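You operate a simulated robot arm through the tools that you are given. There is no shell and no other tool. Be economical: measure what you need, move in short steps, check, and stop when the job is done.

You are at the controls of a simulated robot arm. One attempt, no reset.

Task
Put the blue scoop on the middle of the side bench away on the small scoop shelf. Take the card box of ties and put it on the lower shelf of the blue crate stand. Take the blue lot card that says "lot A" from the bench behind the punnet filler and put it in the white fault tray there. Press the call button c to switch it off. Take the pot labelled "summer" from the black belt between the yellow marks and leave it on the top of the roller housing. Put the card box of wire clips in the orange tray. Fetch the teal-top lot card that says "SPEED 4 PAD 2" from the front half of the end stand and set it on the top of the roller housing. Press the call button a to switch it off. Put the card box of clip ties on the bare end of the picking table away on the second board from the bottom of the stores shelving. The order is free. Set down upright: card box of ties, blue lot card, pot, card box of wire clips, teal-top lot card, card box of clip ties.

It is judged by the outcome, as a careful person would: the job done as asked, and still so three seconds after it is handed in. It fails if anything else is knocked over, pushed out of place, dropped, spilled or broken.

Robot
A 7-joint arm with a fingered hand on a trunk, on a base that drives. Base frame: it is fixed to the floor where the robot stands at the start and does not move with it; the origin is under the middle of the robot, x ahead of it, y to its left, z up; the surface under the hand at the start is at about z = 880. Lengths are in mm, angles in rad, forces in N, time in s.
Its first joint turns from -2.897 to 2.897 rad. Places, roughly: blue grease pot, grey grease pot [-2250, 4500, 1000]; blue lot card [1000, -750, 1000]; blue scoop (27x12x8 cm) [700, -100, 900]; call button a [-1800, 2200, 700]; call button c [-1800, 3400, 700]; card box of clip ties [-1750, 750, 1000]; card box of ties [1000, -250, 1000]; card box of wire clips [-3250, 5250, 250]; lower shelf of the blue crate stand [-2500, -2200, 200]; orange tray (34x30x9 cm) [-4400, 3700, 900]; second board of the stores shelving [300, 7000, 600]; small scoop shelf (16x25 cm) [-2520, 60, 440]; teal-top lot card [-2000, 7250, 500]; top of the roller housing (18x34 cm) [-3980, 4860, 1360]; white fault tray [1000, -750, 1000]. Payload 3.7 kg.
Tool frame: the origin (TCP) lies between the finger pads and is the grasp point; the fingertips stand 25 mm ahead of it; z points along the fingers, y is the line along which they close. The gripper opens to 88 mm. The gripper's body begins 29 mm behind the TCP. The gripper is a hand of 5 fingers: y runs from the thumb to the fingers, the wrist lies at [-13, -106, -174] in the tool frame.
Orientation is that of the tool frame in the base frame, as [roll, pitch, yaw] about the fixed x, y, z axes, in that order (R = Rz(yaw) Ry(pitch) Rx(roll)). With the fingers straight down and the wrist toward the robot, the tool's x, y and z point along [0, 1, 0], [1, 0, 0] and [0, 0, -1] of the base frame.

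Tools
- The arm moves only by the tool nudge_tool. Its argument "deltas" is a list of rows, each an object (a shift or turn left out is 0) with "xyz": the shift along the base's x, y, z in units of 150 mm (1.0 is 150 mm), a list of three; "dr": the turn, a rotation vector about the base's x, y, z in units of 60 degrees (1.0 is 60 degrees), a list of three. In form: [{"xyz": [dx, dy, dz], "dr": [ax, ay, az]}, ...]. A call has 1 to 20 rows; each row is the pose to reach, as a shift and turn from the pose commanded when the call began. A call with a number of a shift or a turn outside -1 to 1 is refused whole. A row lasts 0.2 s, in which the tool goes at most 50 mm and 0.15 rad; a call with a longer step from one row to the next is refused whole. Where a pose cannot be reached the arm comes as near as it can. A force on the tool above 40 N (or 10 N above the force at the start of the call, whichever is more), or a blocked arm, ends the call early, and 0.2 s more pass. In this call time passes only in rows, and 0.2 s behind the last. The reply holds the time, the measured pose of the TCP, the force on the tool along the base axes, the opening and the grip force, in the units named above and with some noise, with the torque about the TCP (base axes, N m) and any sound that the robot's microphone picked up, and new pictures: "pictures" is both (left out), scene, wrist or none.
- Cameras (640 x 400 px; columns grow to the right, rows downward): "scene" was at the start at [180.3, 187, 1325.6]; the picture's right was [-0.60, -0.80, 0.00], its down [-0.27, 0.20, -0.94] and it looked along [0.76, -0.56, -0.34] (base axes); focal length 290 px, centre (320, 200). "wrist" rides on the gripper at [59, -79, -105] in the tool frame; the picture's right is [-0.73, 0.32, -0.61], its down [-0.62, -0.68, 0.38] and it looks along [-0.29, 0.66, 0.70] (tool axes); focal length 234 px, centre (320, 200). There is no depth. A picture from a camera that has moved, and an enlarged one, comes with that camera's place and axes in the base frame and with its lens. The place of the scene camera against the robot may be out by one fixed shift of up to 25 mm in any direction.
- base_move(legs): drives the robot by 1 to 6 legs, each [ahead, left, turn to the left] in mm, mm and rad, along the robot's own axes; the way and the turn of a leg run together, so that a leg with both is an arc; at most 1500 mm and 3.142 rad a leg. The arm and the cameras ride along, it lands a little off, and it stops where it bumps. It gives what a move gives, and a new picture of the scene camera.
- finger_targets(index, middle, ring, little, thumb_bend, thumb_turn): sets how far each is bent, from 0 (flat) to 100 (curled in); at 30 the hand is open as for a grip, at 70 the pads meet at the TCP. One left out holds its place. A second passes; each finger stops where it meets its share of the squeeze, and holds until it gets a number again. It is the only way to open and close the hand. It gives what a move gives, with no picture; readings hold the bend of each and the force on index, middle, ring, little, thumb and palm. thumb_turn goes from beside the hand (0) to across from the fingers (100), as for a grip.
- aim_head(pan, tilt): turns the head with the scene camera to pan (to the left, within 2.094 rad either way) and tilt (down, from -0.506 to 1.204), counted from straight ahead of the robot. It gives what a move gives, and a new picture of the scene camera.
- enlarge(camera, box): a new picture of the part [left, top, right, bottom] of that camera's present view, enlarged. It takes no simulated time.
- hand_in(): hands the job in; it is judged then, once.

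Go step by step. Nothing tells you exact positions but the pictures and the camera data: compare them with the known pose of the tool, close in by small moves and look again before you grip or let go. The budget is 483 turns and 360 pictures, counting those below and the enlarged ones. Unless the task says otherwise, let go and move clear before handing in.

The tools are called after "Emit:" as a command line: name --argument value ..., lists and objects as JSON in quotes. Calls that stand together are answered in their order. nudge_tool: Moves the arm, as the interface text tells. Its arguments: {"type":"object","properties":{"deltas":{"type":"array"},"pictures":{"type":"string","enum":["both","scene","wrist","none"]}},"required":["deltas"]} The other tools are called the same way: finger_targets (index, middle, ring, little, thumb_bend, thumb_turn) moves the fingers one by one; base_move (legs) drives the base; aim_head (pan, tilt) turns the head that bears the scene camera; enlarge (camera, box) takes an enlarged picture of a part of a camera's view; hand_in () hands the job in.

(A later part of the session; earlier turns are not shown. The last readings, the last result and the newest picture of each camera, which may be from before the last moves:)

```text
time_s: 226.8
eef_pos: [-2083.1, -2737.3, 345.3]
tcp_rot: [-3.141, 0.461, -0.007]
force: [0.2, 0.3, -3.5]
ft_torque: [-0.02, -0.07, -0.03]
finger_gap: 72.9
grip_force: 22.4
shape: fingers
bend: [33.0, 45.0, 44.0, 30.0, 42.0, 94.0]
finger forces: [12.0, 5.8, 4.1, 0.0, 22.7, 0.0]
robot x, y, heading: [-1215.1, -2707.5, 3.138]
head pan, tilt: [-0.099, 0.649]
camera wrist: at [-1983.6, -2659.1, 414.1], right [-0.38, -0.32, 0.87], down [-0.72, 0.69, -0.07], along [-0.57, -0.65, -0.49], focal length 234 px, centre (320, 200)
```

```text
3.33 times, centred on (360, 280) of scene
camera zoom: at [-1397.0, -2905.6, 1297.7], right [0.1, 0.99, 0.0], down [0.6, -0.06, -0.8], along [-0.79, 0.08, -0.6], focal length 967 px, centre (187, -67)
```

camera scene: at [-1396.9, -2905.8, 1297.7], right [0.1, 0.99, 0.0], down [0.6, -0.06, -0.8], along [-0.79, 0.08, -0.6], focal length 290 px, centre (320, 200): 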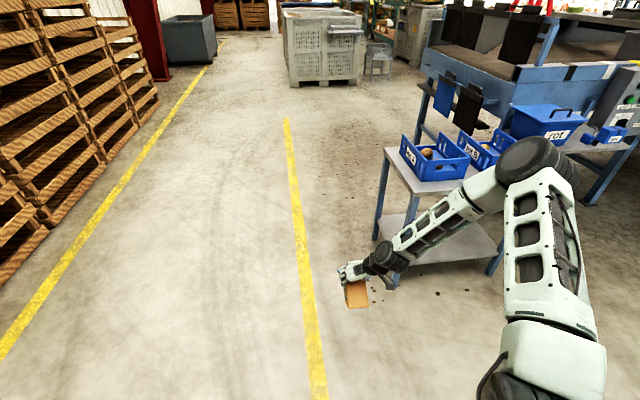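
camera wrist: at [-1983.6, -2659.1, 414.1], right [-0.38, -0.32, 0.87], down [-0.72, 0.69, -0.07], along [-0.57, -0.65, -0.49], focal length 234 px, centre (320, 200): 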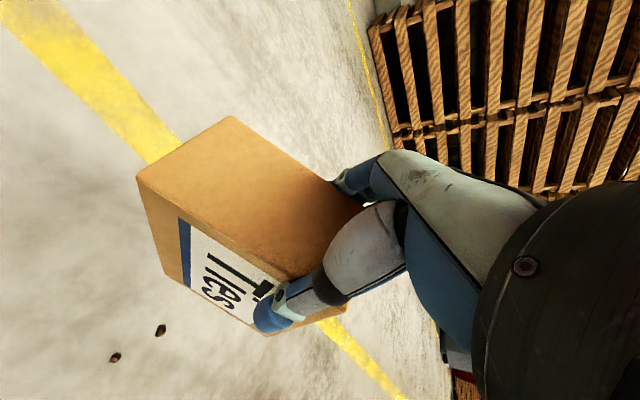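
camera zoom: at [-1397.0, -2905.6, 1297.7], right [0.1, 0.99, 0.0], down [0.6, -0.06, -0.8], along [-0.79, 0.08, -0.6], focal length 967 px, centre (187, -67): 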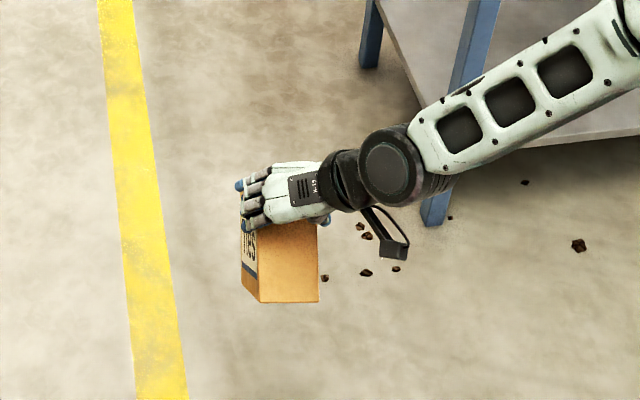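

In this pose the wrist would sit under the slab. Best option: stand the box on end as before (natural yaw, hand leaning right), swing it to ~33° — which was free — then translate left past balance and release. Yaw back and lean right.

Emit:
nudge_tool --deltas '[{"xyz": [0, 0, 0.2], "dr": [0, 0, -0.13]}, {"xyz": [0, 0, 0.4], "dr": [0, 0, -0.26]}, {"xyz": [0, 0, 0.5], "dr": [0, 0, -0.39]}, {"xyz": [0, 0, 0.5], "dr": [0, 0, -0.52]}, {"xyz": [0, 0, 0.5], "dr": [0, 0, -0.65]}, {"xyz": [0, 0, 0.5], "dr": [0, 0, -0.78]}, {"xyz": [0, 0, 0.5], "dr": [0, 0, -0.91]}]' --pictures "none"

Emit:
nudge_tool --deltas '[{"dr": [0, 0, -0.13]}, {"dr": [0, 0, -0.26]}, {"dr": [0, 0, -0.39]}, {"dr": [0, 0, -0.52]}, {"dr": [0, 0, -0.59]}]' --pictures "none"

Emit:
nudge_tool --deltas '[{"dr": [-0.13, 0, 0]}, {"dr": [-0.26, 0, 0]}, {"dr": [-0.39, 0, 0]}, {"dr": [-0.52, 0, 0]}, {"dr": [-0.65, 0, 0]}, {"dr": [-0.78, 0, 0]}, {"dr": [-0.83, 0, 0]}]' --pictures "scene"

```text
time_s: 228.4
eef_pos: [-2084.5, -2737.4, 419.4]
tcp_rot: [3.141, 0.46, -0.962]
force: [0.0, 0.1, -3.3]
ft_torque: [-0.06, -0.04, -0.01]
finger_gap: 72.5
grip_force: 21.4
shape: fingers
bend: [33.0, 45.0, 44.0, 30.0, 42.0, 94.0]
finger forces: [11.4, 5.7, 3.9, 0.0, 21.8, 0.1]
robot x, y, heading: [-1215.8, -2707.4, 3.133]
head pan, tilt: [-0.099, 0.649]
```

```text
time_s: 229.6
eef_pos: [-2082.5, -2738.4, 420.1]
tcp_rot: [-3.14, 0.462, -1.579]
force: [0.3, 0.1, -2.5]
ft_torque: [-0.07, 0.01, -0.01]
finger_gap: 72.5
grip_force: 20.9
shape: fingers
bend: [33.0, 45.0, 44.0, 30.0, 42.0, 94.0]
finger forces: [11.5, 5.6, 3.9, 0.0, 21.6, 0.1]
robot x, y, heading: [-1213.5, -2706.6, 3.142]
head pan, tilt: [-0.099, 0.649]
```

```text
time_s: 231.2
eef_pos: [-2082.9, -2738.3, 419.6]
tcp_rot: [-3.135, -0.407, -1.576]
force: [0.0, 0.4, -3.3]
ft_torque: [0.12, 0.02, -0.01]
finger_gap: 72.3
grip_force: 21.5
shape: fingers
bend: [34.0, 45.0, 44.0, 30.0, 42.0, 95.0]
finger forces: [10.8, 5.6, 4.6, 0.1, 21.9, 0.0]
robot x, y, heading: [-1216.3, -2709.1, 3.14]
head pan, tilt: [-0.099, 0.649]
camera scene: at [-1396.9, -2905.8, 1297.7], right [0.1, 0.99, 0.0], down [0.6, -0.06, -0.8], along [-0.79, 0.08, -0.6], focal length 290 px, centre (320, 200)
```

scene: 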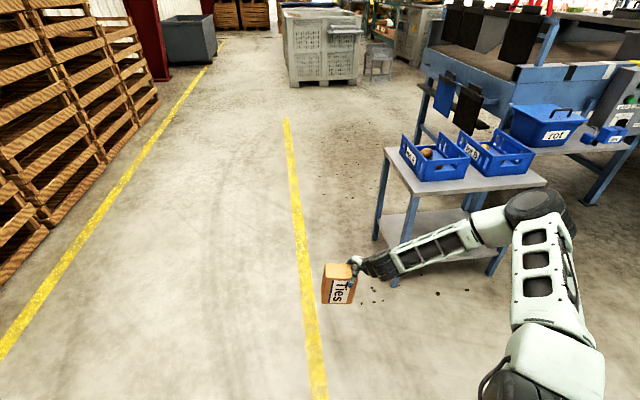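

Lower to entry height, back up, slide right, then drive in.

Emit:
base_move --legs '[[-220, 0, 0], [0, -335, 0], [0, -335, 0]]'

Emit:
nudge_tool --deltas '[{"xyz": [0, 0, -0.2]}, {"xyz": [0, 0, -0.42]}]' --pictures "none"

Emit:
base_move --legs '[[250, 0, 0], [180, 0, 0]]'

Emit:
enlarge --camera "scene" --box '[270, 170, 470, 320]'

```text
time_s: 236.5
eef_pos: [-1861.6, -2071.0, 419.5]
tcp_rot: [-3.137, -0.407, -1.575]
force: [-0.4, -0.9, -2.6]
ft_torque: [0.15, 0.0, -0.03]
finger_gap: 72.1
grip_force: 20.9
shape: fingers
bend: [34.0, 45.0, 44.0, 30.0, 42.0, 95.0]
finger forces: [10.7, 5.5, 4.6, 0.0, 21.8, 0.0]
robot x, y, heading: [-991.4, -2037.8, 3.138]
head pan, tilt: [-0.099, 0.649]
camera scene: at [-1174.6, -2238.0, 1297.7], right [0.1, 0.99, 0.0], down [0.6, -0.06, -0.8], along [-0.79, 0.08, -0.6], focal length 290 px, centre (320, 200)
```

scene: 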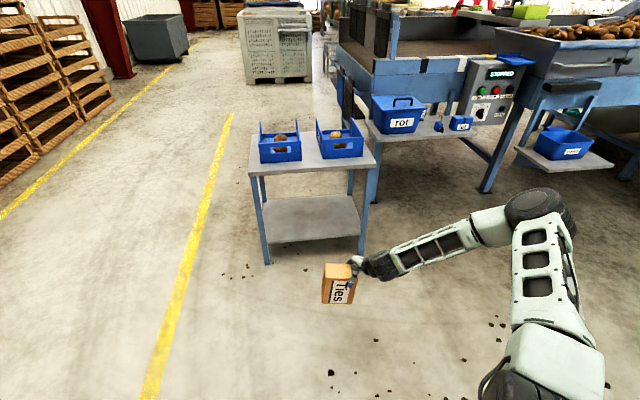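

```text
time_s: 237.1
eef_pos: [-1861.3, -2070.1, 355.8]
tcp_rot: [-3.139, -0.408, -1.576]
force: [-0.6, -0.1, -1.8]
ft_torque: [0.13, -0.01, 0.0]
finger_gap: 72.0
grip_force: 21.1
shape: fingers
bend: [34.0, 45.0, 44.0, 30.0, 42.0, 95.0]
finger forces: [10.8, 5.7, 4.3, 0.1, 21.8, 0.0]
robot x, y, heading: [-994.6, -2036.6, 3.139]
head pan, tilt: [-0.099, 0.649]
```

```text
time_s: 240.0
eef_pos: [-2290.4, -2069.4, 355.5]
tcp_rot: [-3.135, -0.409, -1.577]
force: [0.2, -0.1, -3.1]
ft_torque: [0.09, -0.03, -0.02]
finger_gap: 71.9
grip_force: 21.9
shape: fingers
bend: [34.0, 45.0, 44.0, 30.0, 42.0, 95.0]
finger forces: [10.6, 5.7, 4.6, 0.0, 21.7, 0.1]
robot x, y, heading: [-1417.5, -2035.2, 3.133]
head pan, tilt: [-0.099, 0.649]
camera scene: at [-1603.4, -2237.1, 1297.7], right [0.1, 0.99, 0.0], down [0.6, -0.06, -0.8], along [-0.79, 0.08, -0.6], focal length 290 px, centre (320, 200)
```

scene: 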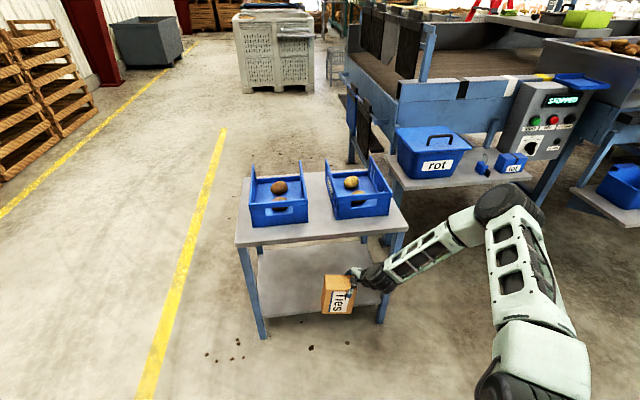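

```text
2.67 times, centred on (370, 245) of scene
camera zoom: at [-1603.4, -2237.1, 1297.7], right [0.1, 0.99, 0.0], down [0.6, -0.06, -0.8], along [-0.79, 0.08, -0.6], focal length 774 px, centre (187, 80)
```

zoom: 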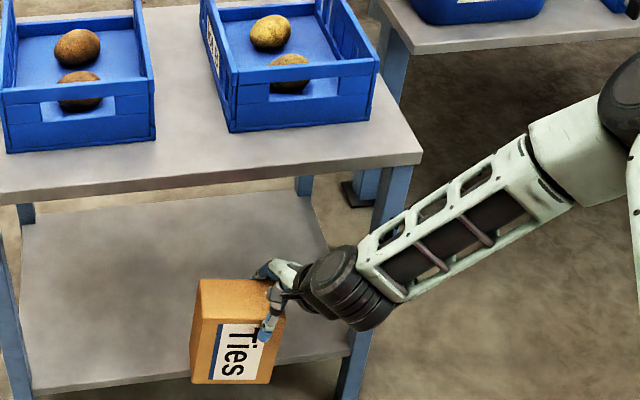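

Drive in the last 75 mm, shifting 25 mm left.

Emit:
base_move --legs '[[75, 25, 0]]'

Emit:
nudge_tool --deltas '[{"xyz": [0, 0, -0.06]}, {"xyz": [0, 0, -0.1]}, {"xyz": [0, 0, -0.13]}, {"xyz": [0, 0, -0.16]}]' --pictures "wrist"

Emit:
enlarge --camera "scene" --box '[270, 190, 470, 340]'

```text
time_s: 241.1
eef_pos: [-2364.8, -2094.9, 355.5]
tcp_rot: [-3.135, -0.409, -1.576]
force: [0.3, 0.0, -3.0]
ft_torque: [0.11, 0.0, 0.0]
finger_gap: 71.8
grip_force: 21.1
shape: fingers
bend: [34.0, 45.0, 44.0, 30.0, 42.0, 95.0]
finger forces: [10.5, 5.5, 4.5, 0.0, 21.7, 0.0]
robot x, y, heading: [-1495.9, -2063.0, 3.136]
head pan, tilt: [-0.099, 0.649]
camera scene: at [-1678.2, -2262.0, 1297.7], right [0.1, 0.99, 0.0], down [0.6, -0.06, -0.8], along [-0.79, 0.08, -0.6], focal length 290 px, centre (320, 200)
```

scene: 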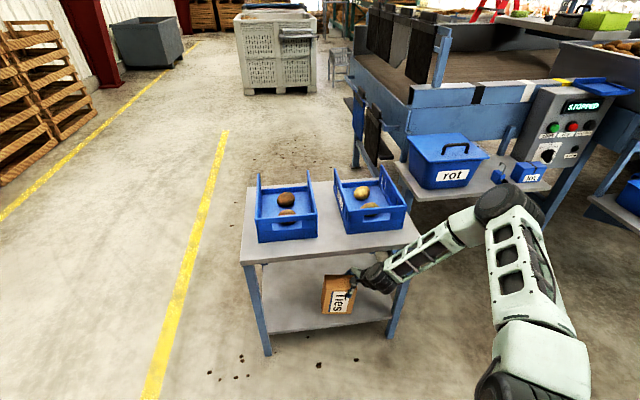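

```text
time_s: 242.1
eef_pos: [-2364.1, -2094.4, 333.5]
tcp_rot: [-3.138, -0.409, -1.574]
force: [1.1, -0.3, 3.9]
ft_torque: [0.12, 0.0, 0.01]
finger_gap: 72.0
grip_force: 22.1
shape: fingers
bend: [34.0, 45.0, 44.0, 30.0, 42.0, 95.0]
finger forces: [10.8, 5.6, 4.5, 0.0, 23.5, 0.0]
robot x, y, heading: [-1496.0, -2064.6, 3.136]
head pan, tilt: [-0.099, 0.649]
camera wrist: at [-2286.7, -2107.8, 455.0], right [-0.32, 0.91, 0.27], down [0.68, 0.42, -0.6], along [-0.65, -0.01, -0.76], focal length 234 px, centre (320, 200)
```

wrist: 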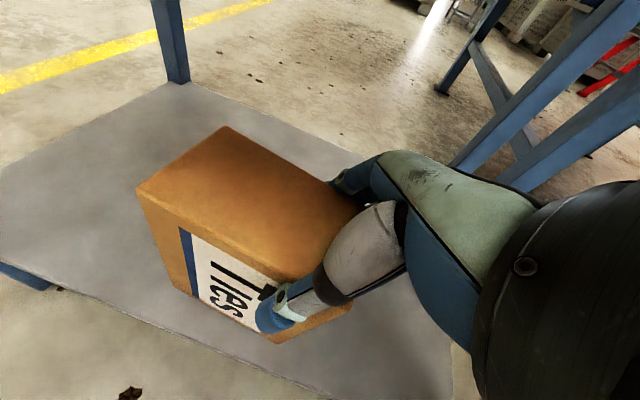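

```text
2.67 times, centred on (370, 265) of scene
camera zoom: at [-1677.9, -2262.0, 1297.7], right [0.1, 0.99, 0.0], down [0.6, -0.06, -0.8], along [-0.79, 0.08, -0.6], focal length 774 px, centre (187, 27)
```

zoom: 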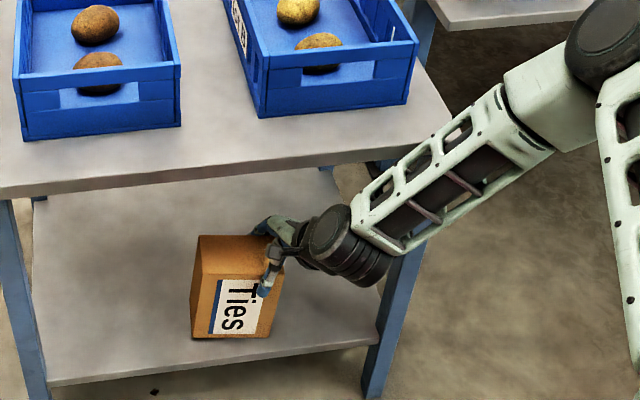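

On the shelf, clear. Swing to ~32°.

Emit:
nudge_tool --deltas '[{"xyz": [0, -0.139, 0.09], "dr": [0.133, 0, 0]}, {"xyz": [0, -0.286, 0.145], "dr": [0.267, 0, 0]}, {"xyz": [0, -0.439, 0.175], "dr": [0.4, 0, 0]}, {"xyz": [0, -0.595, 0.185], "dr": [0.533, 0, 0]}]' --pictures "none"

Emit:
enlarge --camera "scene" --box '[270, 190, 470, 340]'

```text
time_s: 243.1
eef_pos: [-2354.0, -2163.8, 370.0]
tcp_rot: [-3.126, 0.156, -1.569]
force: [-0.5, -0.1, -2.9]
ft_torque: [0.0, 0.01, -0.02]
finger_gap: 72.1
grip_force: 21.3
shape: fingers
bend: [34.0, 45.0, 44.0, 30.0, 42.0, 95.0]
finger forces: [11.1, 5.8, 4.2, 0.0, 21.6, 0.0]
out of reach, approached as far as the arm can: row 4
robot x, y, heading: [-1498.1, -2060.3, 3.138]
head pan, tilt: [-0.099, 0.649]
```

```text
2.67 times, centred on (370, 265) of scene
camera zoom: at [-1676.2, -2260.1, 1298.1], right [0.1, 0.99, 0.0], down [0.6, -0.06, -0.8], along [-0.79, 0.08, -0.6], focal length 774 px, centre (187, 27)
```

zoom: 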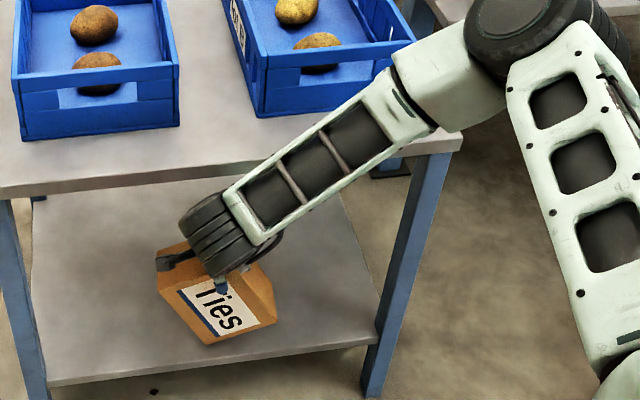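

Almost: edge ~12 mm above the shelf at 33°. Add ~10° more, staying clear of the slab.

Emit:
nudge_tool --deltas '[{"xyz": [0, -0.05, 0.0], "dr": [0.09, 0, 0]}, {"xyz": [0, -0.1, -0.03], "dr": [0.18, 0, 0]}, {"xyz": [0, -0.1, -0.06], "dr": [0.18, 0, 0]}]' --pictures "wrist"

Emit:
enlarge --camera "scene" --box '[270, 190, 470, 340]'

```text
time_s: 243.9
eef_pos: [-2354.7, -2153.7, 396.4]
tcp_rot: [-3.132, 0.339, -1.566]
force: [0.6, 0.0, -3.1]
ft_torque: [-0.02, -0.01, 0.02]
finger_gap: 72.0
grip_force: 21.3
shape: fingers
bend: [34.0, 45.0, 44.0, 30.0, 42.0, 95.0]
finger forces: [11.7, 5.6, 4.0, 0.1, 21.8, 0.0]
out of reach, approached as far as the arm can: row 1, 2, 3
robot x, y, heading: [-1500.3, -2065.2, 3.139]
head pan, tilt: [-0.099, 0.649]
camera wrist: at [-2275.8, -2244.3, 476.7], right [-0.33, 0.48, 0.81], down [0.68, 0.72, -0.15], along [-0.65, 0.5, -0.56], focal length 234 px, centre (320, 200)
```

wrist: 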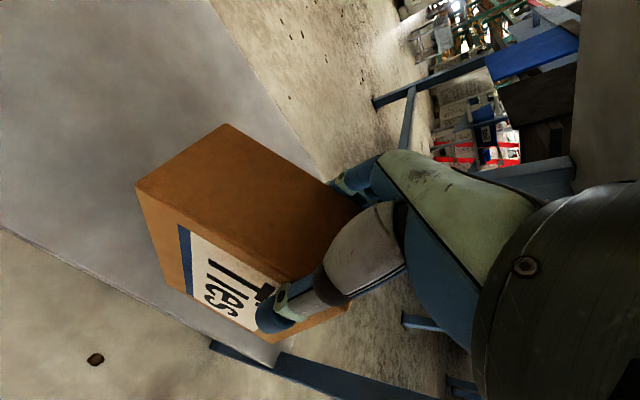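

```text
2.67 times, centred on (370, 265) of scene
camera zoom: at [-1677.6, -2262.2, 1297.9], right [0.1, 0.99, 0.0], down [0.6, -0.06, -0.8], along [-0.79, 0.08, -0.6], focal length 774 px, centre (187, 27)
```

zoom: 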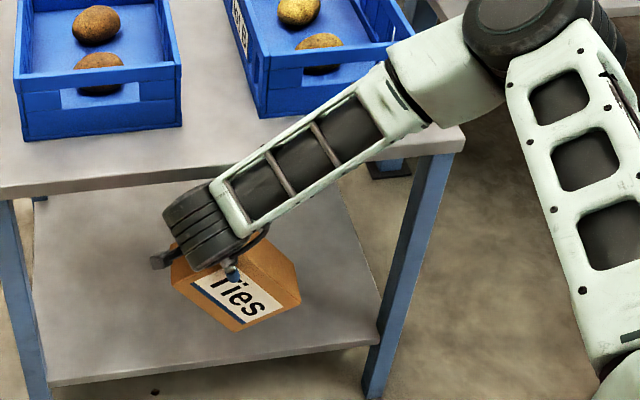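

At this reach the left lean lifts too high. Return to on-end, release, and regrasp at about -30° lean so the swing stays within the comfortable range.

Emit:
nudge_tool --deltas '[{"xyz": [0, 0.05, 0.0], "dr": [-0.13, 0, 0]}, {"xyz": [0, 0.12, 0.0], "dr": [-0.26, 0, 0]}, {"xyz": [0, 0.2, 0.0], "dr": [-0.39, 0, 0]}, {"xyz": [0, 0.28, -0.05], "dr": [-0.52, 0, 0]}, {"xyz": [-0.05, 0.36, -0.15], "dr": [-0.65, 0, 0]}, {"xyz": [-0.07, 0.38, -0.28], "dr": [-0.713, 0, 0]}]' --pictures "none"

Emit:
nudge_tool --deltas '[{"xyz": [0, 0, -0.05]}, {"xyz": [0, 0, -0.08]}, {"xyz": [0, 0, -0.11]}, {"xyz": [0, 0, -0.14]}]' --pictures "wrist"

Emit:
enlarge --camera "scene" --box '[270, 190, 470, 340]'

```text
time_s: 245.3
eef_pos: [-2368.6, -2093.4, 353.9]
tcp_rot: [-3.138, -0.409, -1.573]
force: [-0.1, -0.5, -2.8]
ft_torque: [0.07, 0.04, 0.02]
finger_gap: 71.8
grip_force: 19.8
shape: fingers
bend: [34.0, 45.0, 44.0, 30.0, 42.0, 95.0]
finger forces: [10.0, 5.6, 4.4, 0.1, 20.7, 0.0]
robot x, y, heading: [-1495.9, -2059.0, 3.134]
head pan, tilt: [-0.099, 0.649]
```

```text
time_s: 246.3
eef_pos: [-2367.8, -2095.7, 334.6]
tcp_rot: [-3.138, -0.409, -1.575]
force: [1.5, -2.0, 10.1]
ft_torque: [0.14, 0.04, -0.01]
finger_gap: 71.9
grip_force: 22.4
shape: fingers
bend: [34.0, 45.0, 44.0, 30.0, 42.0, 94.0]
finger forces: [10.4, 5.5, 4.1, 0.0, 24.1, 0.0]
robot x, y, heading: [-1499.0, -2065.2, 3.142]
head pan, tilt: [-0.099, 0.649]
camera wrist: at [-2290.0, -2108.5, 455.5], right [-0.32, 0.91, 0.27], down [0.68, 0.42, -0.6], along [-0.65, -0.01, -0.76], focal length 234 px, centre (320, 200)
```

wrist: 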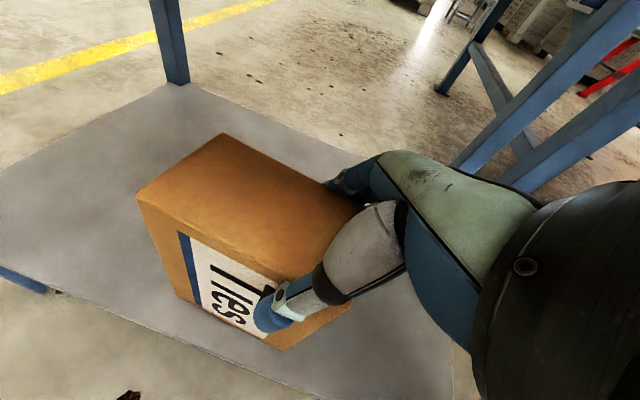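

```text
2.67 times, centred on (370, 265) of scene
camera zoom: at [-1677.6, -2262.0, 1297.8], right [0.1, 0.99, 0.0], down [0.6, -0.06, -0.8], along [-0.79, 0.08, -0.6], focal length 774 px, centre (187, 27)
```

zoom: 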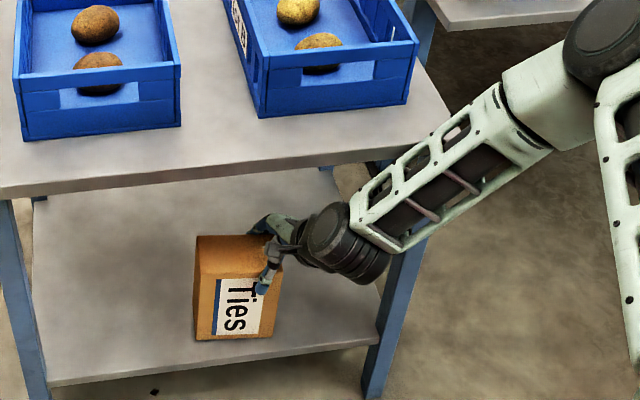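

Box is standing. Now use a thumb–index pinch only, so it can pivot while the hand keeps its lean, and move along the arc.

Emit:
finger_targets --middle 10 --ring 10 --little 10 --thumb_bend 55 --index 55

Emit:
nudge_tool --deltas '[{"xyz": [0, -0.07, 0.045]}, {"xyz": [0, -0.139, 0.068]}, {"xyz": [0, -0.215, 0.095]}, {"xyz": [0, -0.286, 0.12]}]' --pictures "none"

Emit:
enlarge --camera "scene" --box '[270, 190, 470, 340]'

```text
time_s: 247.3
eef_pos: [-2367.8, -2095.7, 333.3]
tcp_rot: [-3.136, -0.407, -1.577]
force: [5.5, -2.4, 15.7]
ft_torque: [-0.04, -0.27, 0.0]
finger_gap: 72.5
grip_force: 17.1
shape: fingers
bend: [31.0, 10.0, 10.0, 10.0, 45.0, 94.0]
finger forces: [13.3, 0.0, 0.0, 0.1, 20.8, 0.0]
robot x, y, heading: [-1497.7, -2062.3, 3.134]
head pan, tilt: [-0.099, 0.649]
```

```text
time_s: 248.3
eef_pos: [-2367.8, -2138.0, 349.6]
tcp_rot: [-3.136, -0.409, -1.577]
force: [0.0, 0.8, -1.3]
ft_torque: [0.06, -0.1, 0.03]
finger_gap: 71.6
grip_force: 15.1
shape: fingers
bend: [29.0, 10.0, 10.0, 10.0, 45.0, 98.0]
finger forces: [14.8, 0.1, 0.1, 0.1, 15.9, 0.0]
robot x, y, heading: [-1500.5, -2064.5, 3.142]
head pan, tilt: [-0.099, 0.649]
```

```text
2.67 times, centred on (370, 265) of scene
camera zoom: at [-1678.2, -2261.9, 1297.7], right [0.1, 0.99, 0.0], down [0.6, -0.06, -0.8], along [-0.79, 0.08, -0.6], focal length 774 px, centre (187, 27)
```

zoom: 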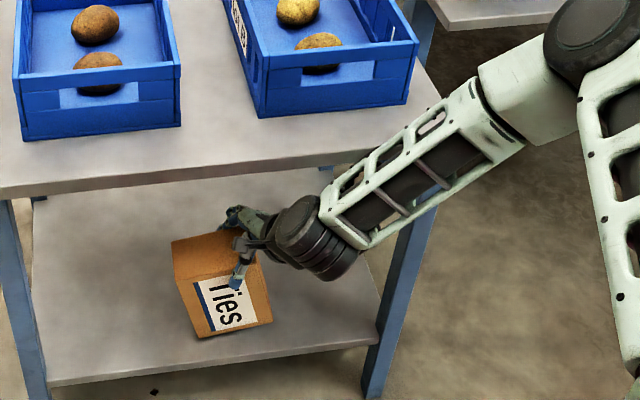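

Pivoting works. Continue along the arc to ~48°.

Emit:
nudge_tool --deltas '[{"xyz": [0, -0.08, 0.012]}, {"xyz": [0, -0.155, 0.015]}, {"xyz": [0, -0.23, 0.02]}, {"xyz": [0, -0.31, 0.023]}, {"xyz": [0, -0.39, 0.02]}, {"xyz": [0, -0.465, 0.01]}]' --pictures "wrist"

Emit:
enlarge --camera "scene" --box '[270, 190, 470, 340]'

```text
time_s: 249.7
eef_pos: [-2361.9, -2195.9, 351.1]
tcp_rot: [-3.13, -0.404, -1.584]
force: [2.8, 6.8, 20.8]
ft_torque: [-0.05, 0.0, -0.01]
finger_gap: 72.4
grip_force: 17.4
shape: fingers
bend: [28.0, 10.0, 10.0, 10.0, 45.0, 97.0]
finger forces: [16.9, 0.0, 0.0, 0.0, 19.1, 0.1]
robot x, y, heading: [-1496.6, -2062.1, 3.136]
head pan, tilt: [-0.099, 0.649]
camera wrist: at [-2284.2, -2210.2, 473.2], right [-0.32, 0.91, 0.27], down [0.69, 0.42, -0.59], along [-0.65, 0.0, -0.76], focal length 234 px, centre (320, 200)
```

wrist: 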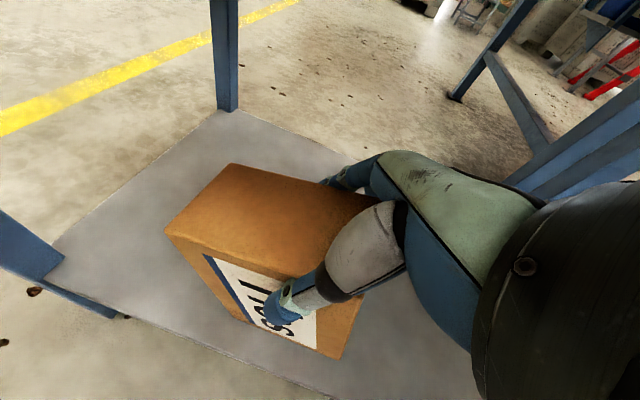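

```text
2.67 times, centred on (370, 265) of scene
camera zoom: at [-1672.8, -2258.1, 1298.9], right [0.11, 0.99, 0.0], down [0.6, -0.07, -0.8], along [-0.79, 0.08, -0.6], focal length 774 px, centre (187, 27)
```

zoom: 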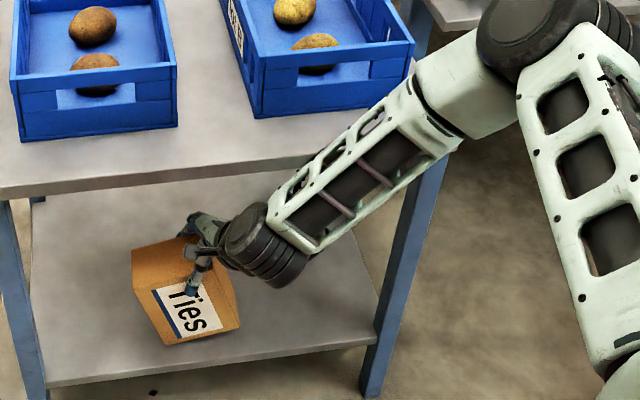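

Pressing a bit too hard and sliding; raise slightly while continuing left.

Emit:
nudge_tool --deltas '[{"xyz": [0, -0.05, 0.05]}, {"xyz": [0, -0.12, 0.06]}, {"xyz": [0, -0.2, 0.06]}, {"xyz": [0, -0.28, 0.05]}]' --pictures "none"

Emit:
enlarge --camera "scene" --box '[270, 190, 430, 320]'

```text
time_s: 250.7
eef_pos: [-2355.6, -2228.6, 363.6]
tcp_rot: [-3.111, -0.399, -1.585]
force: [-0.1, 0.6, -3.0]
ft_torque: [0.07, -0.02, 0.0]
finger_gap: 71.1
grip_force: 14.2
shape: fingers
bend: [28.0, 10.0, 10.0, 10.0, 46.0, 97.0]
finger forces: [13.8, 0.0, 0.0, 0.0, 14.8, 0.0]
out of reach, approached as far as the arm can: row 3, 4
robot x, y, heading: [-1496.7, -2064.8, 3.134]
head pan, tilt: [-0.099, 0.649]
```

```text
3.08 times, centred on (350, 255) of scene
camera zoom: at [-1675.7, -2259.6, 1298.5], right [0.1, 0.99, 0.0], down [0.6, -0.06, -0.8], along [-0.79, 0.08, -0.6], focal length 892 px, centre (228, 31)
```

zoom: 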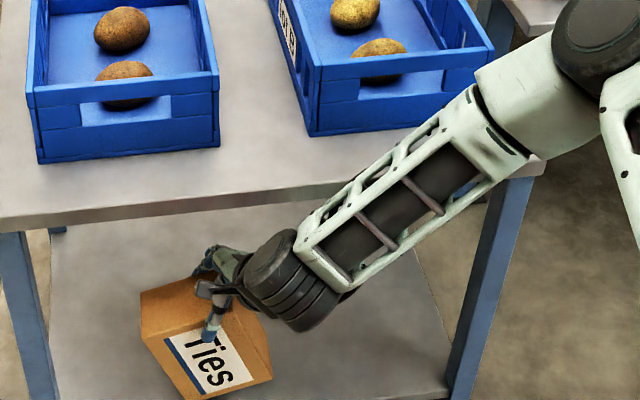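

Box is tilted ~30° and hanging. Lower to contact, then use the base to shift left.

Emit:
nudge_tool --deltas '[{"xyz": [0, 0, -0.04]}, {"xyz": [0, 0, -0.07]}]' --pictures "none"

Emit:
base_move --legs '[[10, 40, 0]]'

Emit:
enlarge --camera "scene" --box '[270, 190, 430, 320]'

```text
time_s: 251.3
eef_pos: [-2355.9, -2229.4, 362.8]
tcp_rot: [-3.12, -0.403, -1.577]
force: [1.1, -0.4, -3.1]
ft_torque: [0.03, -0.01, -0.02]
finger_gap: 70.8
grip_force: 13.9
shape: fingers
bend: [28.0, 10.0, 10.0, 10.0, 46.0, 97.0]
finger forces: [13.9, 0.0, 0.0, 0.0, 14.8, 0.1]
out of reach, approached as far as the arm can: row 1, 2
robot x, y, heading: [-1494.7, -2062.9, 3.141]
head pan, tilt: [-0.099, 0.649]
```

```text
time_s: 252.0
eef_pos: [-2353.6, -2233.1, 358.4]
tcp_rot: [-3.109, -0.398, -1.585]
force: [-0.1, 1.1, -3.2]
ft_torque: [0.04, 0.0, 0.0]
finger_gap: 70.8
grip_force: 13.7
shape: fingers
bend: [28.0, 10.0, 10.0, 10.0, 46.0, 97.0]
finger forces: [13.6, 0.1, 0.0, 0.0, 14.6, 0.0]
robot x, y, heading: [-1499.0, -2073.1, 3.137]
head pan, tilt: [-0.099, 0.649]
stopped in leg 1: the robot was blocked; the commanded pose is now the measured one
camera scene: at [-1679.6, -2271.3, 1297.7], right [0.1, 0.99, 0.0], down [0.6, -0.06, -0.8], along [-0.79, 0.08, -0.6], focal length 290 px, centre (320, 200)
```

scene: 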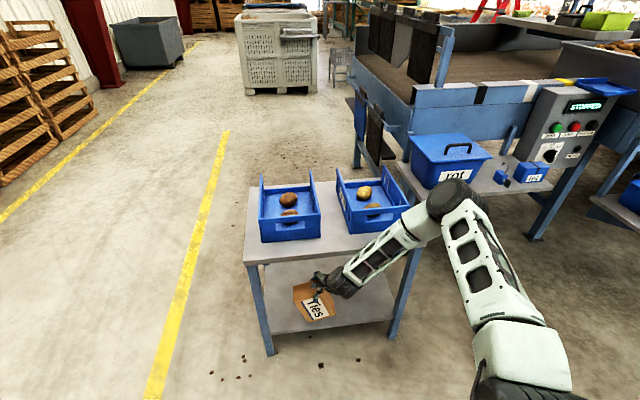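

```text
3.08 times, centred on (350, 255) of scene
camera zoom: at [-1679.6, -2271.3, 1297.7], right [0.1, 0.99, 0.0], down [0.6, -0.06, -0.8], along [-0.79, 0.08, -0.6], focal length 892 px, centre (228, 31)
```

zoom: 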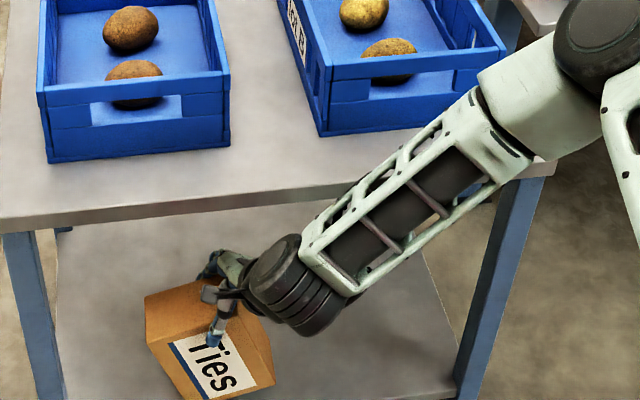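

Forearm brushes the slab; nudge base back 15 mm and left 50.

Emit:
base_move --legs '[[-15, 0, 0], [0, 50, 0]]'

Emit:
nudge_tool --deltas '[{"xyz": [0, 0, -0.03]}, {"xyz": [0, 0, -0.06]}]' --pictures "none"

Emit:
enlarge --camera "scene" --box '[270, 190, 430, 320]'

```text
time_s: 253.3
eef_pos: [-2337.6, -2283.7, 358.3]
tcp_rot: [-3.109, -0.398, -1.584]
force: [3.3, -0.1, 9.5]
ft_torque: [0.07, -0.1, -0.06]
finger_gap: 71.0
grip_force: 15.1
shape: fingers
bend: [28.0, 10.0, 10.0, 10.0, 46.0, 96.0]
finger forces: [13.0, 0.0, 0.0, 0.0, 17.6, 0.0]
robot x, y, heading: [-1481.0, -2124.0, 3.133]
head pan, tilt: [-0.099, 0.649]
camera scene: at [-1664.2, -2321.9, 1297.8], right [0.1, 0.99, 0.0], down [0.6, -0.06, -0.8], along [-0.79, 0.08, -0.6], focal length 290 px, centre (320, 200)
```

scene: 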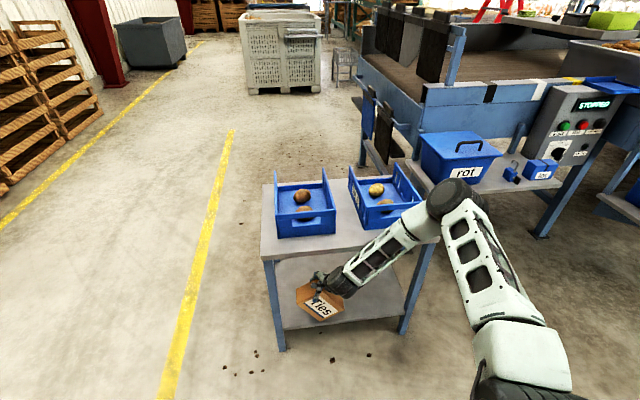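

```text
time_s: 253.9
eef_pos: [-2338.6, -2281.7, 356.3]
tcp_rot: [-3.11, -0.4, -1.583]
force: [6.2, -0.8, 28.0]
ft_torque: [0.0, 0.03, 0.01]
finger_gap: 72.3
grip_force: 18.4
shape: fingers
bend: [28.0, 10.0, 10.0, 10.0, 46.0, 94.0]
finger forces: [15.4, 0.0, 0.0, 0.0, 21.6, 0.0]
out of reach, approached as far as the arm can: row 1, 2
robot x, y, heading: [-1483.3, -2122.3, 3.137]
head pan, tilt: [-0.099, 0.649]
```

```text
3.08 times, centred on (350, 255) of scene
camera zoom: at [-1663.4, -2321.8, 1297.9], right [0.1, 0.99, 0.0], down [0.6, -0.06, -0.8], along [-0.79, 0.08, -0.6], focal length 892 px, centre (228, 31)
```

zoom: 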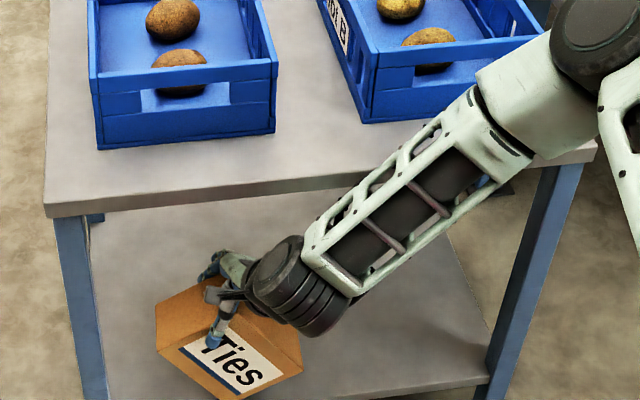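

Tilt is now ~45°, past balance, but near the left end. Lift slightly, shift right 85 mm, set the edge down again.

Emit:
nudge_tool --deltas '[{"xyz": [0, 0, 0.06]}, {"xyz": [0, 0, 0.1]}]' --pictures "none"

Emit:
base_move --legs '[[0, -85, 0]]'

Emit:
enlarge --camera "scene" --box '[270, 190, 430, 320]'

Emit:
enlarge --camera "wrist" --box '[0, 0, 640, 400]'

```text
time_s: 254.5
eef_pos: [-2338.0, -2280.0, 368.2]
tcp_rot: [-3.107, -0.396, -1.583]
force: [-0.6, 0.0, -3.0]
ft_torque: [-0.02, 0.01, -0.01]
finger_gap: 70.6
grip_force: 13.3
shape: fingers
bend: [28.0, 10.0, 10.0, 10.0, 46.0, 97.0]
finger forces: [12.4, 0.1, 0.1, 0.0, 13.6, 0.1]
robot x, y, heading: [-1482.6, -2123.1, 3.134]
head pan, tilt: [-0.099, 0.649]
```

```text
time_s: 255.6
eef_pos: [-2337.2, -2192.3, 368.6]
tcp_rot: [-3.11, -0.397, -1.584]
force: [0.1, 0.7, -3.9]
ft_torque: [0.05, 0.01, 0.01]
finger_gap: 70.2
grip_force: 13.5
shape: fingers
bend: [28.0, 10.0, 10.0, 10.0, 46.0, 97.0]
finger forces: [12.1, 0.0, 0.0, 0.0, 13.4, 0.1]
robot x, y, heading: [-1485.1, -2040.3, 3.137]
head pan, tilt: [-0.099, 0.649]
camera scene: at [-1664.5, -2235.9, 1297.7], right [0.1, 0.99, 0.0], down [0.6, -0.06, -0.8], along [-0.79, 0.08, -0.6], focal length 290 px, centre (320, 200)
```

scene: 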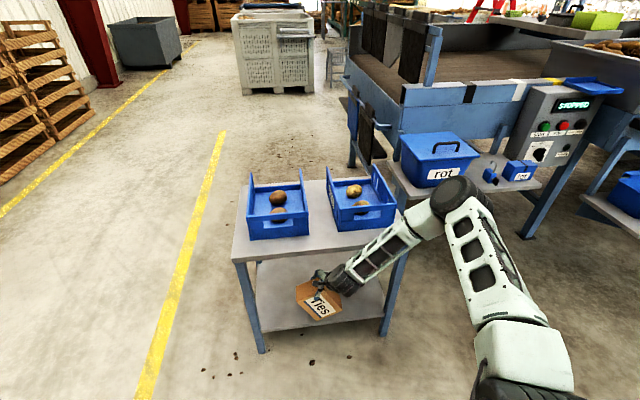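

```text
3.08 times, centred on (350, 255) of scene
camera zoom: at [-1664.5, -2235.9, 1297.7], right [0.1, 0.99, 0.0], down [0.6, -0.06, -0.8], along [-0.79, 0.08, -0.6], focal length 892 px, centre (228, 31)
```

zoom: 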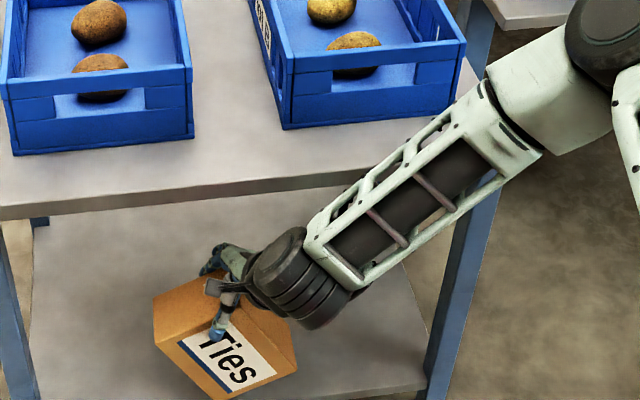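

```text
1.00 times, centred on (320, 200) of wrist (not enlarged: the box is as wide or as high as the picture)
camera zoom: at [-2262.6, -2207.8, 491.6], right [-0.33, 0.91, 0.27], down [0.7, 0.43, -0.57], along [-0.63, 0.0, -0.77], focal length 234 px, centre (320, 200)
```

zoom: 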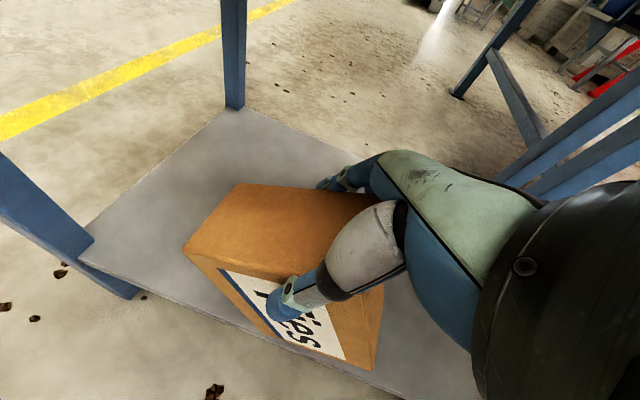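

Pivot holds nicely. Re-centre the arm (base left, hand right) so I can continue the lay-down further.

Emit:
base_move --legs '[[-5, 100, 0]]'

Emit:
nudge_tool --deltas '[{"xyz": [-0.03, 0.2, 0]}, {"xyz": [-0.06, 0.4, 0]}, {"xyz": [-0.09, 0.6, 0]}, {"xyz": [-0.1, 0.75, 0]}, {"xyz": [-0.1, 0.75, -0.06]}]' --pictures "wrist"

Emit:
enlarge --camera "scene" --box '[270, 190, 470, 320]'

```text
time_s: 256.8
eef_pos: [-2332.8, -2295.7, 368.8]
tcp_rot: [-3.109, -0.397, -1.583]
force: [0.3, -0.2, -3.9]
ft_torque: [0.02, -0.02, -0.02]
finger_gap: 70.8
grip_force: 13.2
shape: fingers
bend: [28.0, 10.0, 10.0, 10.0, 46.0, 97.0]
finger forces: [12.3, 0.0, 0.0, 0.0, 13.5, 0.0]
robot x, y, heading: [-1480.0, -2138.7, 3.134]
head pan, tilt: [-0.099, 0.649]
camera scene: at [-1659.8, -2339.0, 1297.7], right [0.1, 0.99, 0.0], down [0.6, -0.06, -0.8], along [-0.79, 0.08, -0.6], focal length 290 px, centre (320, 200)
```

scene: 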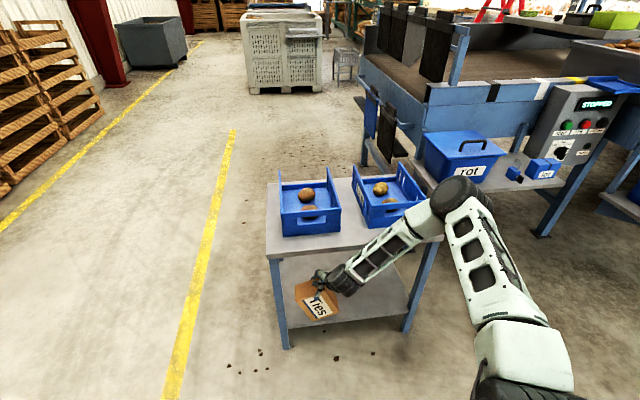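

```text
time_s: 258.0
eef_pos: [-2347.3, -2185.1, 360.4]
tcp_rot: [-3.107, -0.398, -1.585]
force: [-0.5, -0.4, -4.0]
ft_torque: [0.0, -0.03, 0.0]
finger_gap: 70.0
grip_force: 13.1
shape: fingers
bend: [28.0, 10.0, 10.0, 10.0, 46.0, 97.0]
finger forces: [12.1, 0.1, 0.0, 0.1, 13.2, 0.1]
robot x, y, heading: [-1476.2, -2140.5, 3.138]
head pan, tilt: [-0.099, 0.649]
camera wrist: at [-2272.9, -2198.8, 483.2], right [-0.33, 0.9, 0.27], down [0.7, 0.43, -0.57], along [-0.63, 0.0, -0.77], focal length 234 px, centre (320, 200)
```

wrist: 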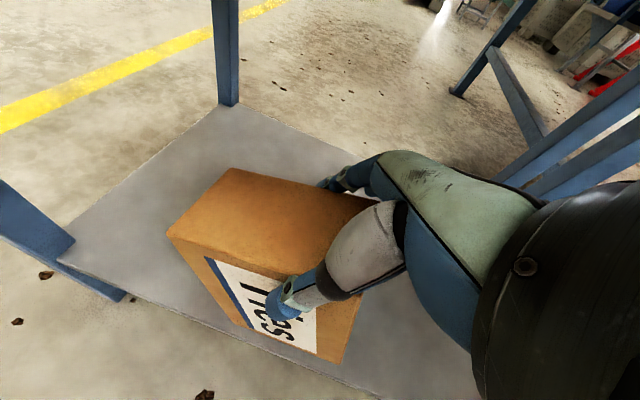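

```text
3.08 times, centred on (370, 255) of scene
camera zoom: at [-1659.9, -2338.9, 1297.7], right [0.1, 0.99, 0.0], down [0.6, -0.06, -0.8], along [-0.79, 0.08, -0.6], focal length 892 px, centre (166, 31)
```

zoom: 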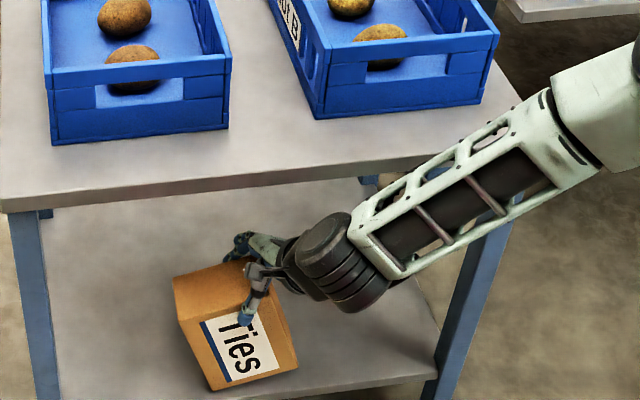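

It swung back somewhat when unsupported. Set up with the arm centred for the whole stroke: base 60 mm left, hand 115 mm right, then touch down.

Emit:
base_move --legs '[[0, 60, 0]]'

Emit:
nudge_tool --deltas '[{"xyz": [-0.03, 0.2, 0.05]}, {"xyz": [-0.06, 0.4, 0.05]}, {"xyz": [-0.08, 0.6, 0.05]}, {"xyz": [-0.08, 0.78, 0.0]}, {"xyz": [-0.08, 0.78, -0.04]}, {"xyz": [-0.08, 0.78, -0.08]}, {"xyz": [-0.08, 0.78, -0.11]}]' --pictures "wrist"

Emit:
enlarge --camera "scene" --box '[270, 190, 470, 320]'

```text
time_s: 258.9
eef_pos: [-2348.6, -2245.8, 360.7]
tcp_rot: [-3.108, -0.397, -1.583]
force: [0.0, 1.0, -1.7]
ft_torque: [0.05, 0.04, -0.04]
finger_gap: 68.9
grip_force: 11.6
shape: fingers
bend: [29.0, 10.0, 10.0, 10.0, 46.0, 97.0]
finger forces: [10.5, 0.0, 0.1, 0.1, 12.0, 0.0]
robot x, y, heading: [-1477.9, -2200.4, 3.145]
head pan, tilt: [-0.099, 0.649]
camera scene: at [-1659.8, -2398.5, 1297.7], right [0.1, 0.99, 0.0], down [0.6, -0.06, -0.8], along [-0.79, 0.08, -0.6], focal length 290 px, centre (320, 200)
```

scene: 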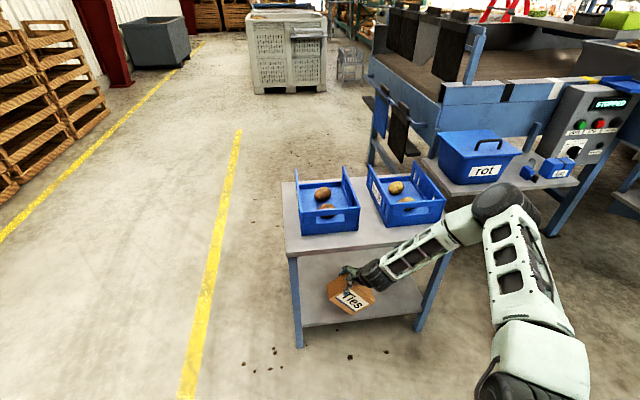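

```text
time_s: 260.7
eef_pos: [-2363.2, -2126.7, 347.5]
tcp_rot: [-3.117, -0.397, -1.583]
force: [2.0, 5.4, 22.0]
ft_torque: [-0.12, 0.31, -0.04]
finger_gap: 72.1
grip_force: 18.6
shape: fingers
bend: [26.0, 10.0, 10.0, 10.0, 49.0, 96.0]
finger forces: [19.5, 0.0, 0.1, 0.0, 19.0, 0.0]
robot x, y, heading: [-1477.2, -2201.0, 3.138]
head pan, tilt: [-0.099, 0.649]
stopped in row 7: the force on the tool passed its limit at 41 N (the readings are from after the stop); the commanded pose is now the measured one
camera wrist: at [-2287.3, -2141.3, 470.3], right [-0.33, 0.91, 0.27], down [0.7, 0.43, -0.58], along [-0.64, 0.0, -0.77], focal length 234 px, centre (320, 200)
```

wrist: 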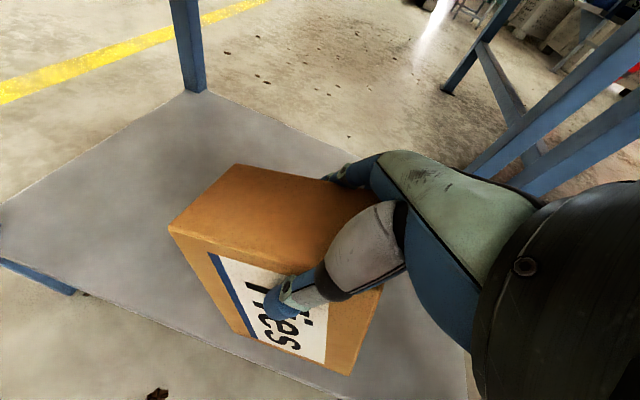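

```text
3.08 times, centred on (370, 255) of scene
camera zoom: at [-1659.0, -2398.2, 1297.9], right [0.1, 0.99, 0.0], down [0.6, -0.06, -0.8], along [-0.79, 0.08, -0.6], focal length 892 px, centre (166, 31)
```

zoom: 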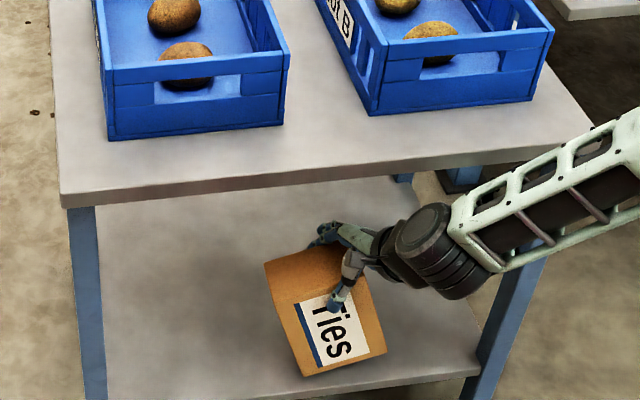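

Contact at ~18° tilt. Continue along the arc to ~48°.

Emit:
nudge_tool --deltas '[{"xyz": [0, -0.06, 0.035]}, {"xyz": [0, -0.115, 0.045]}, {"xyz": [0, -0.175, 0.052]}, {"xyz": [0, -0.232, 0.053]}, {"xyz": [0, -0.29, 0.052]}, {"xyz": [0, -0.35, 0.05]}, {"xyz": [0, -0.41, 0.045]}, {"xyz": [0, -0.465, 0.035]}, {"xyz": [0, -0.52, 0.025]}, {"xyz": [0, -0.58, 0.01]}]' --pictures "wrist"

Emit:
enlarge --camera "scene" --box '[270, 190, 470, 320]'

```text
time_s: 262.9
eef_pos: [-2363.3, -2213.9, 347.9]
tcp_rot: [-3.115, -0.398, -1.582]
force: [-2.2, -1.3, 19.4]
ft_torque: [0.76, 0.77, 0.13]
finger_gap: 67.3
grip_force: 21.7
shape: fingers
bend: [29.0, 10.0, 10.0, 10.0, 49.0, 98.0]
finger forces: [8.8, 12.8, 5.4, 0.7, 15.0, 0.1]
robot x, y, heading: [-1478.1, -2197.6, 3.137]
head pan, tilt: [-0.099, 0.649]
camera wrist: at [-2287.3, -2228.7, 471.5], right [-0.33, 0.9, 0.27], down [0.7, 0.43, -0.58], along [-0.64, 0.0, -0.77], focal length 234 px, centre (320, 200)
```

wrist: 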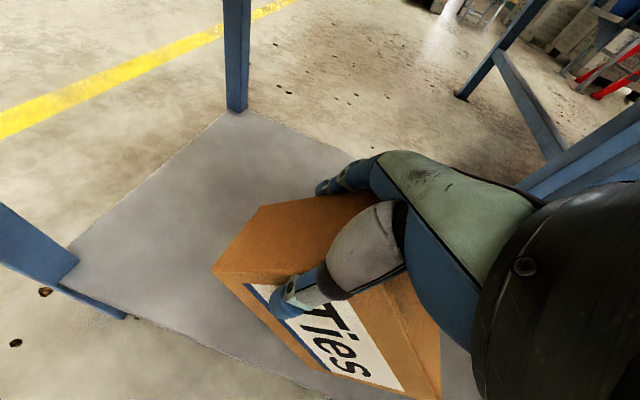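

```text
3.08 times, centred on (370, 255) of scene
camera zoom: at [-1659.1, -2398.3, 1297.8], right [0.1, 0.99, 0.0], down [0.6, -0.06, -0.8], along [-0.79, 0.08, -0.6], focal length 892 px, centre (166, 31)
```

zoom: 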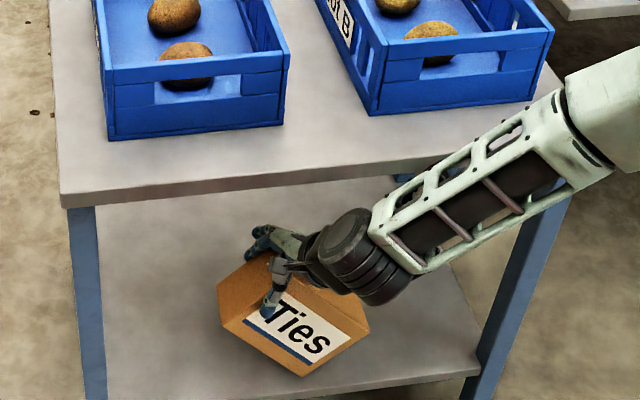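

Tilt is now ~60°. Continue left and down.

Emit:
nudge_tool --deltas '[{"xyz": [0, -0.08, -0.02]}, {"xyz": [0, -0.14, -0.06]}, {"xyz": [0, -0.2, -0.1]}, {"xyz": [0, -0.25, -0.14]}]' --pictures "none"

Emit:
enlarge --camera "scene" --box '[270, 190, 470, 320]'

```text
time_s: 263.5
eef_pos: [-2367.1, -2237.1, 343.2]
tcp_rot: [-3.125, -0.398, -1.575]
force: [-2.6, -3.6, 17.8]
ft_torque: [0.76, 0.73, 0.32]
finger_gap: 58.5
grip_force: 20.8
shape: fingers
bend: [38.0, 10.0, 5.0, 8.0, 48.0, 97.0]
finger forces: [4.2, 10.7, 9.6, 5.2, 12.3, 0.0]
robot x, y, heading: [-1477.7, -2199.3, 3.141]
head pan, tilt: [-0.099, 0.649]
stopped in row 3: the force on the tool passed its limit at 44 N (the readings are from after the stop); the commanded pose is now the measured one
```

```text
3.08 times, centred on (370, 255) of scene
camera zoom: at [-1659.3, -2398.5, 1297.8], right [0.1, 0.99, 0.0], down [0.6, -0.06, -0.8], along [-0.79, 0.08, -0.6], focal length 892 px, centre (166, 31)
```

zoom: 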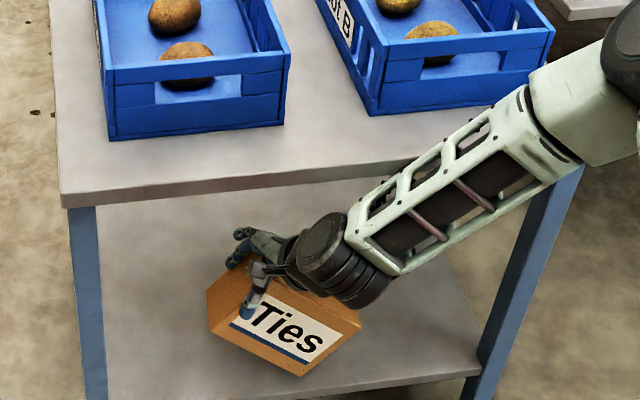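

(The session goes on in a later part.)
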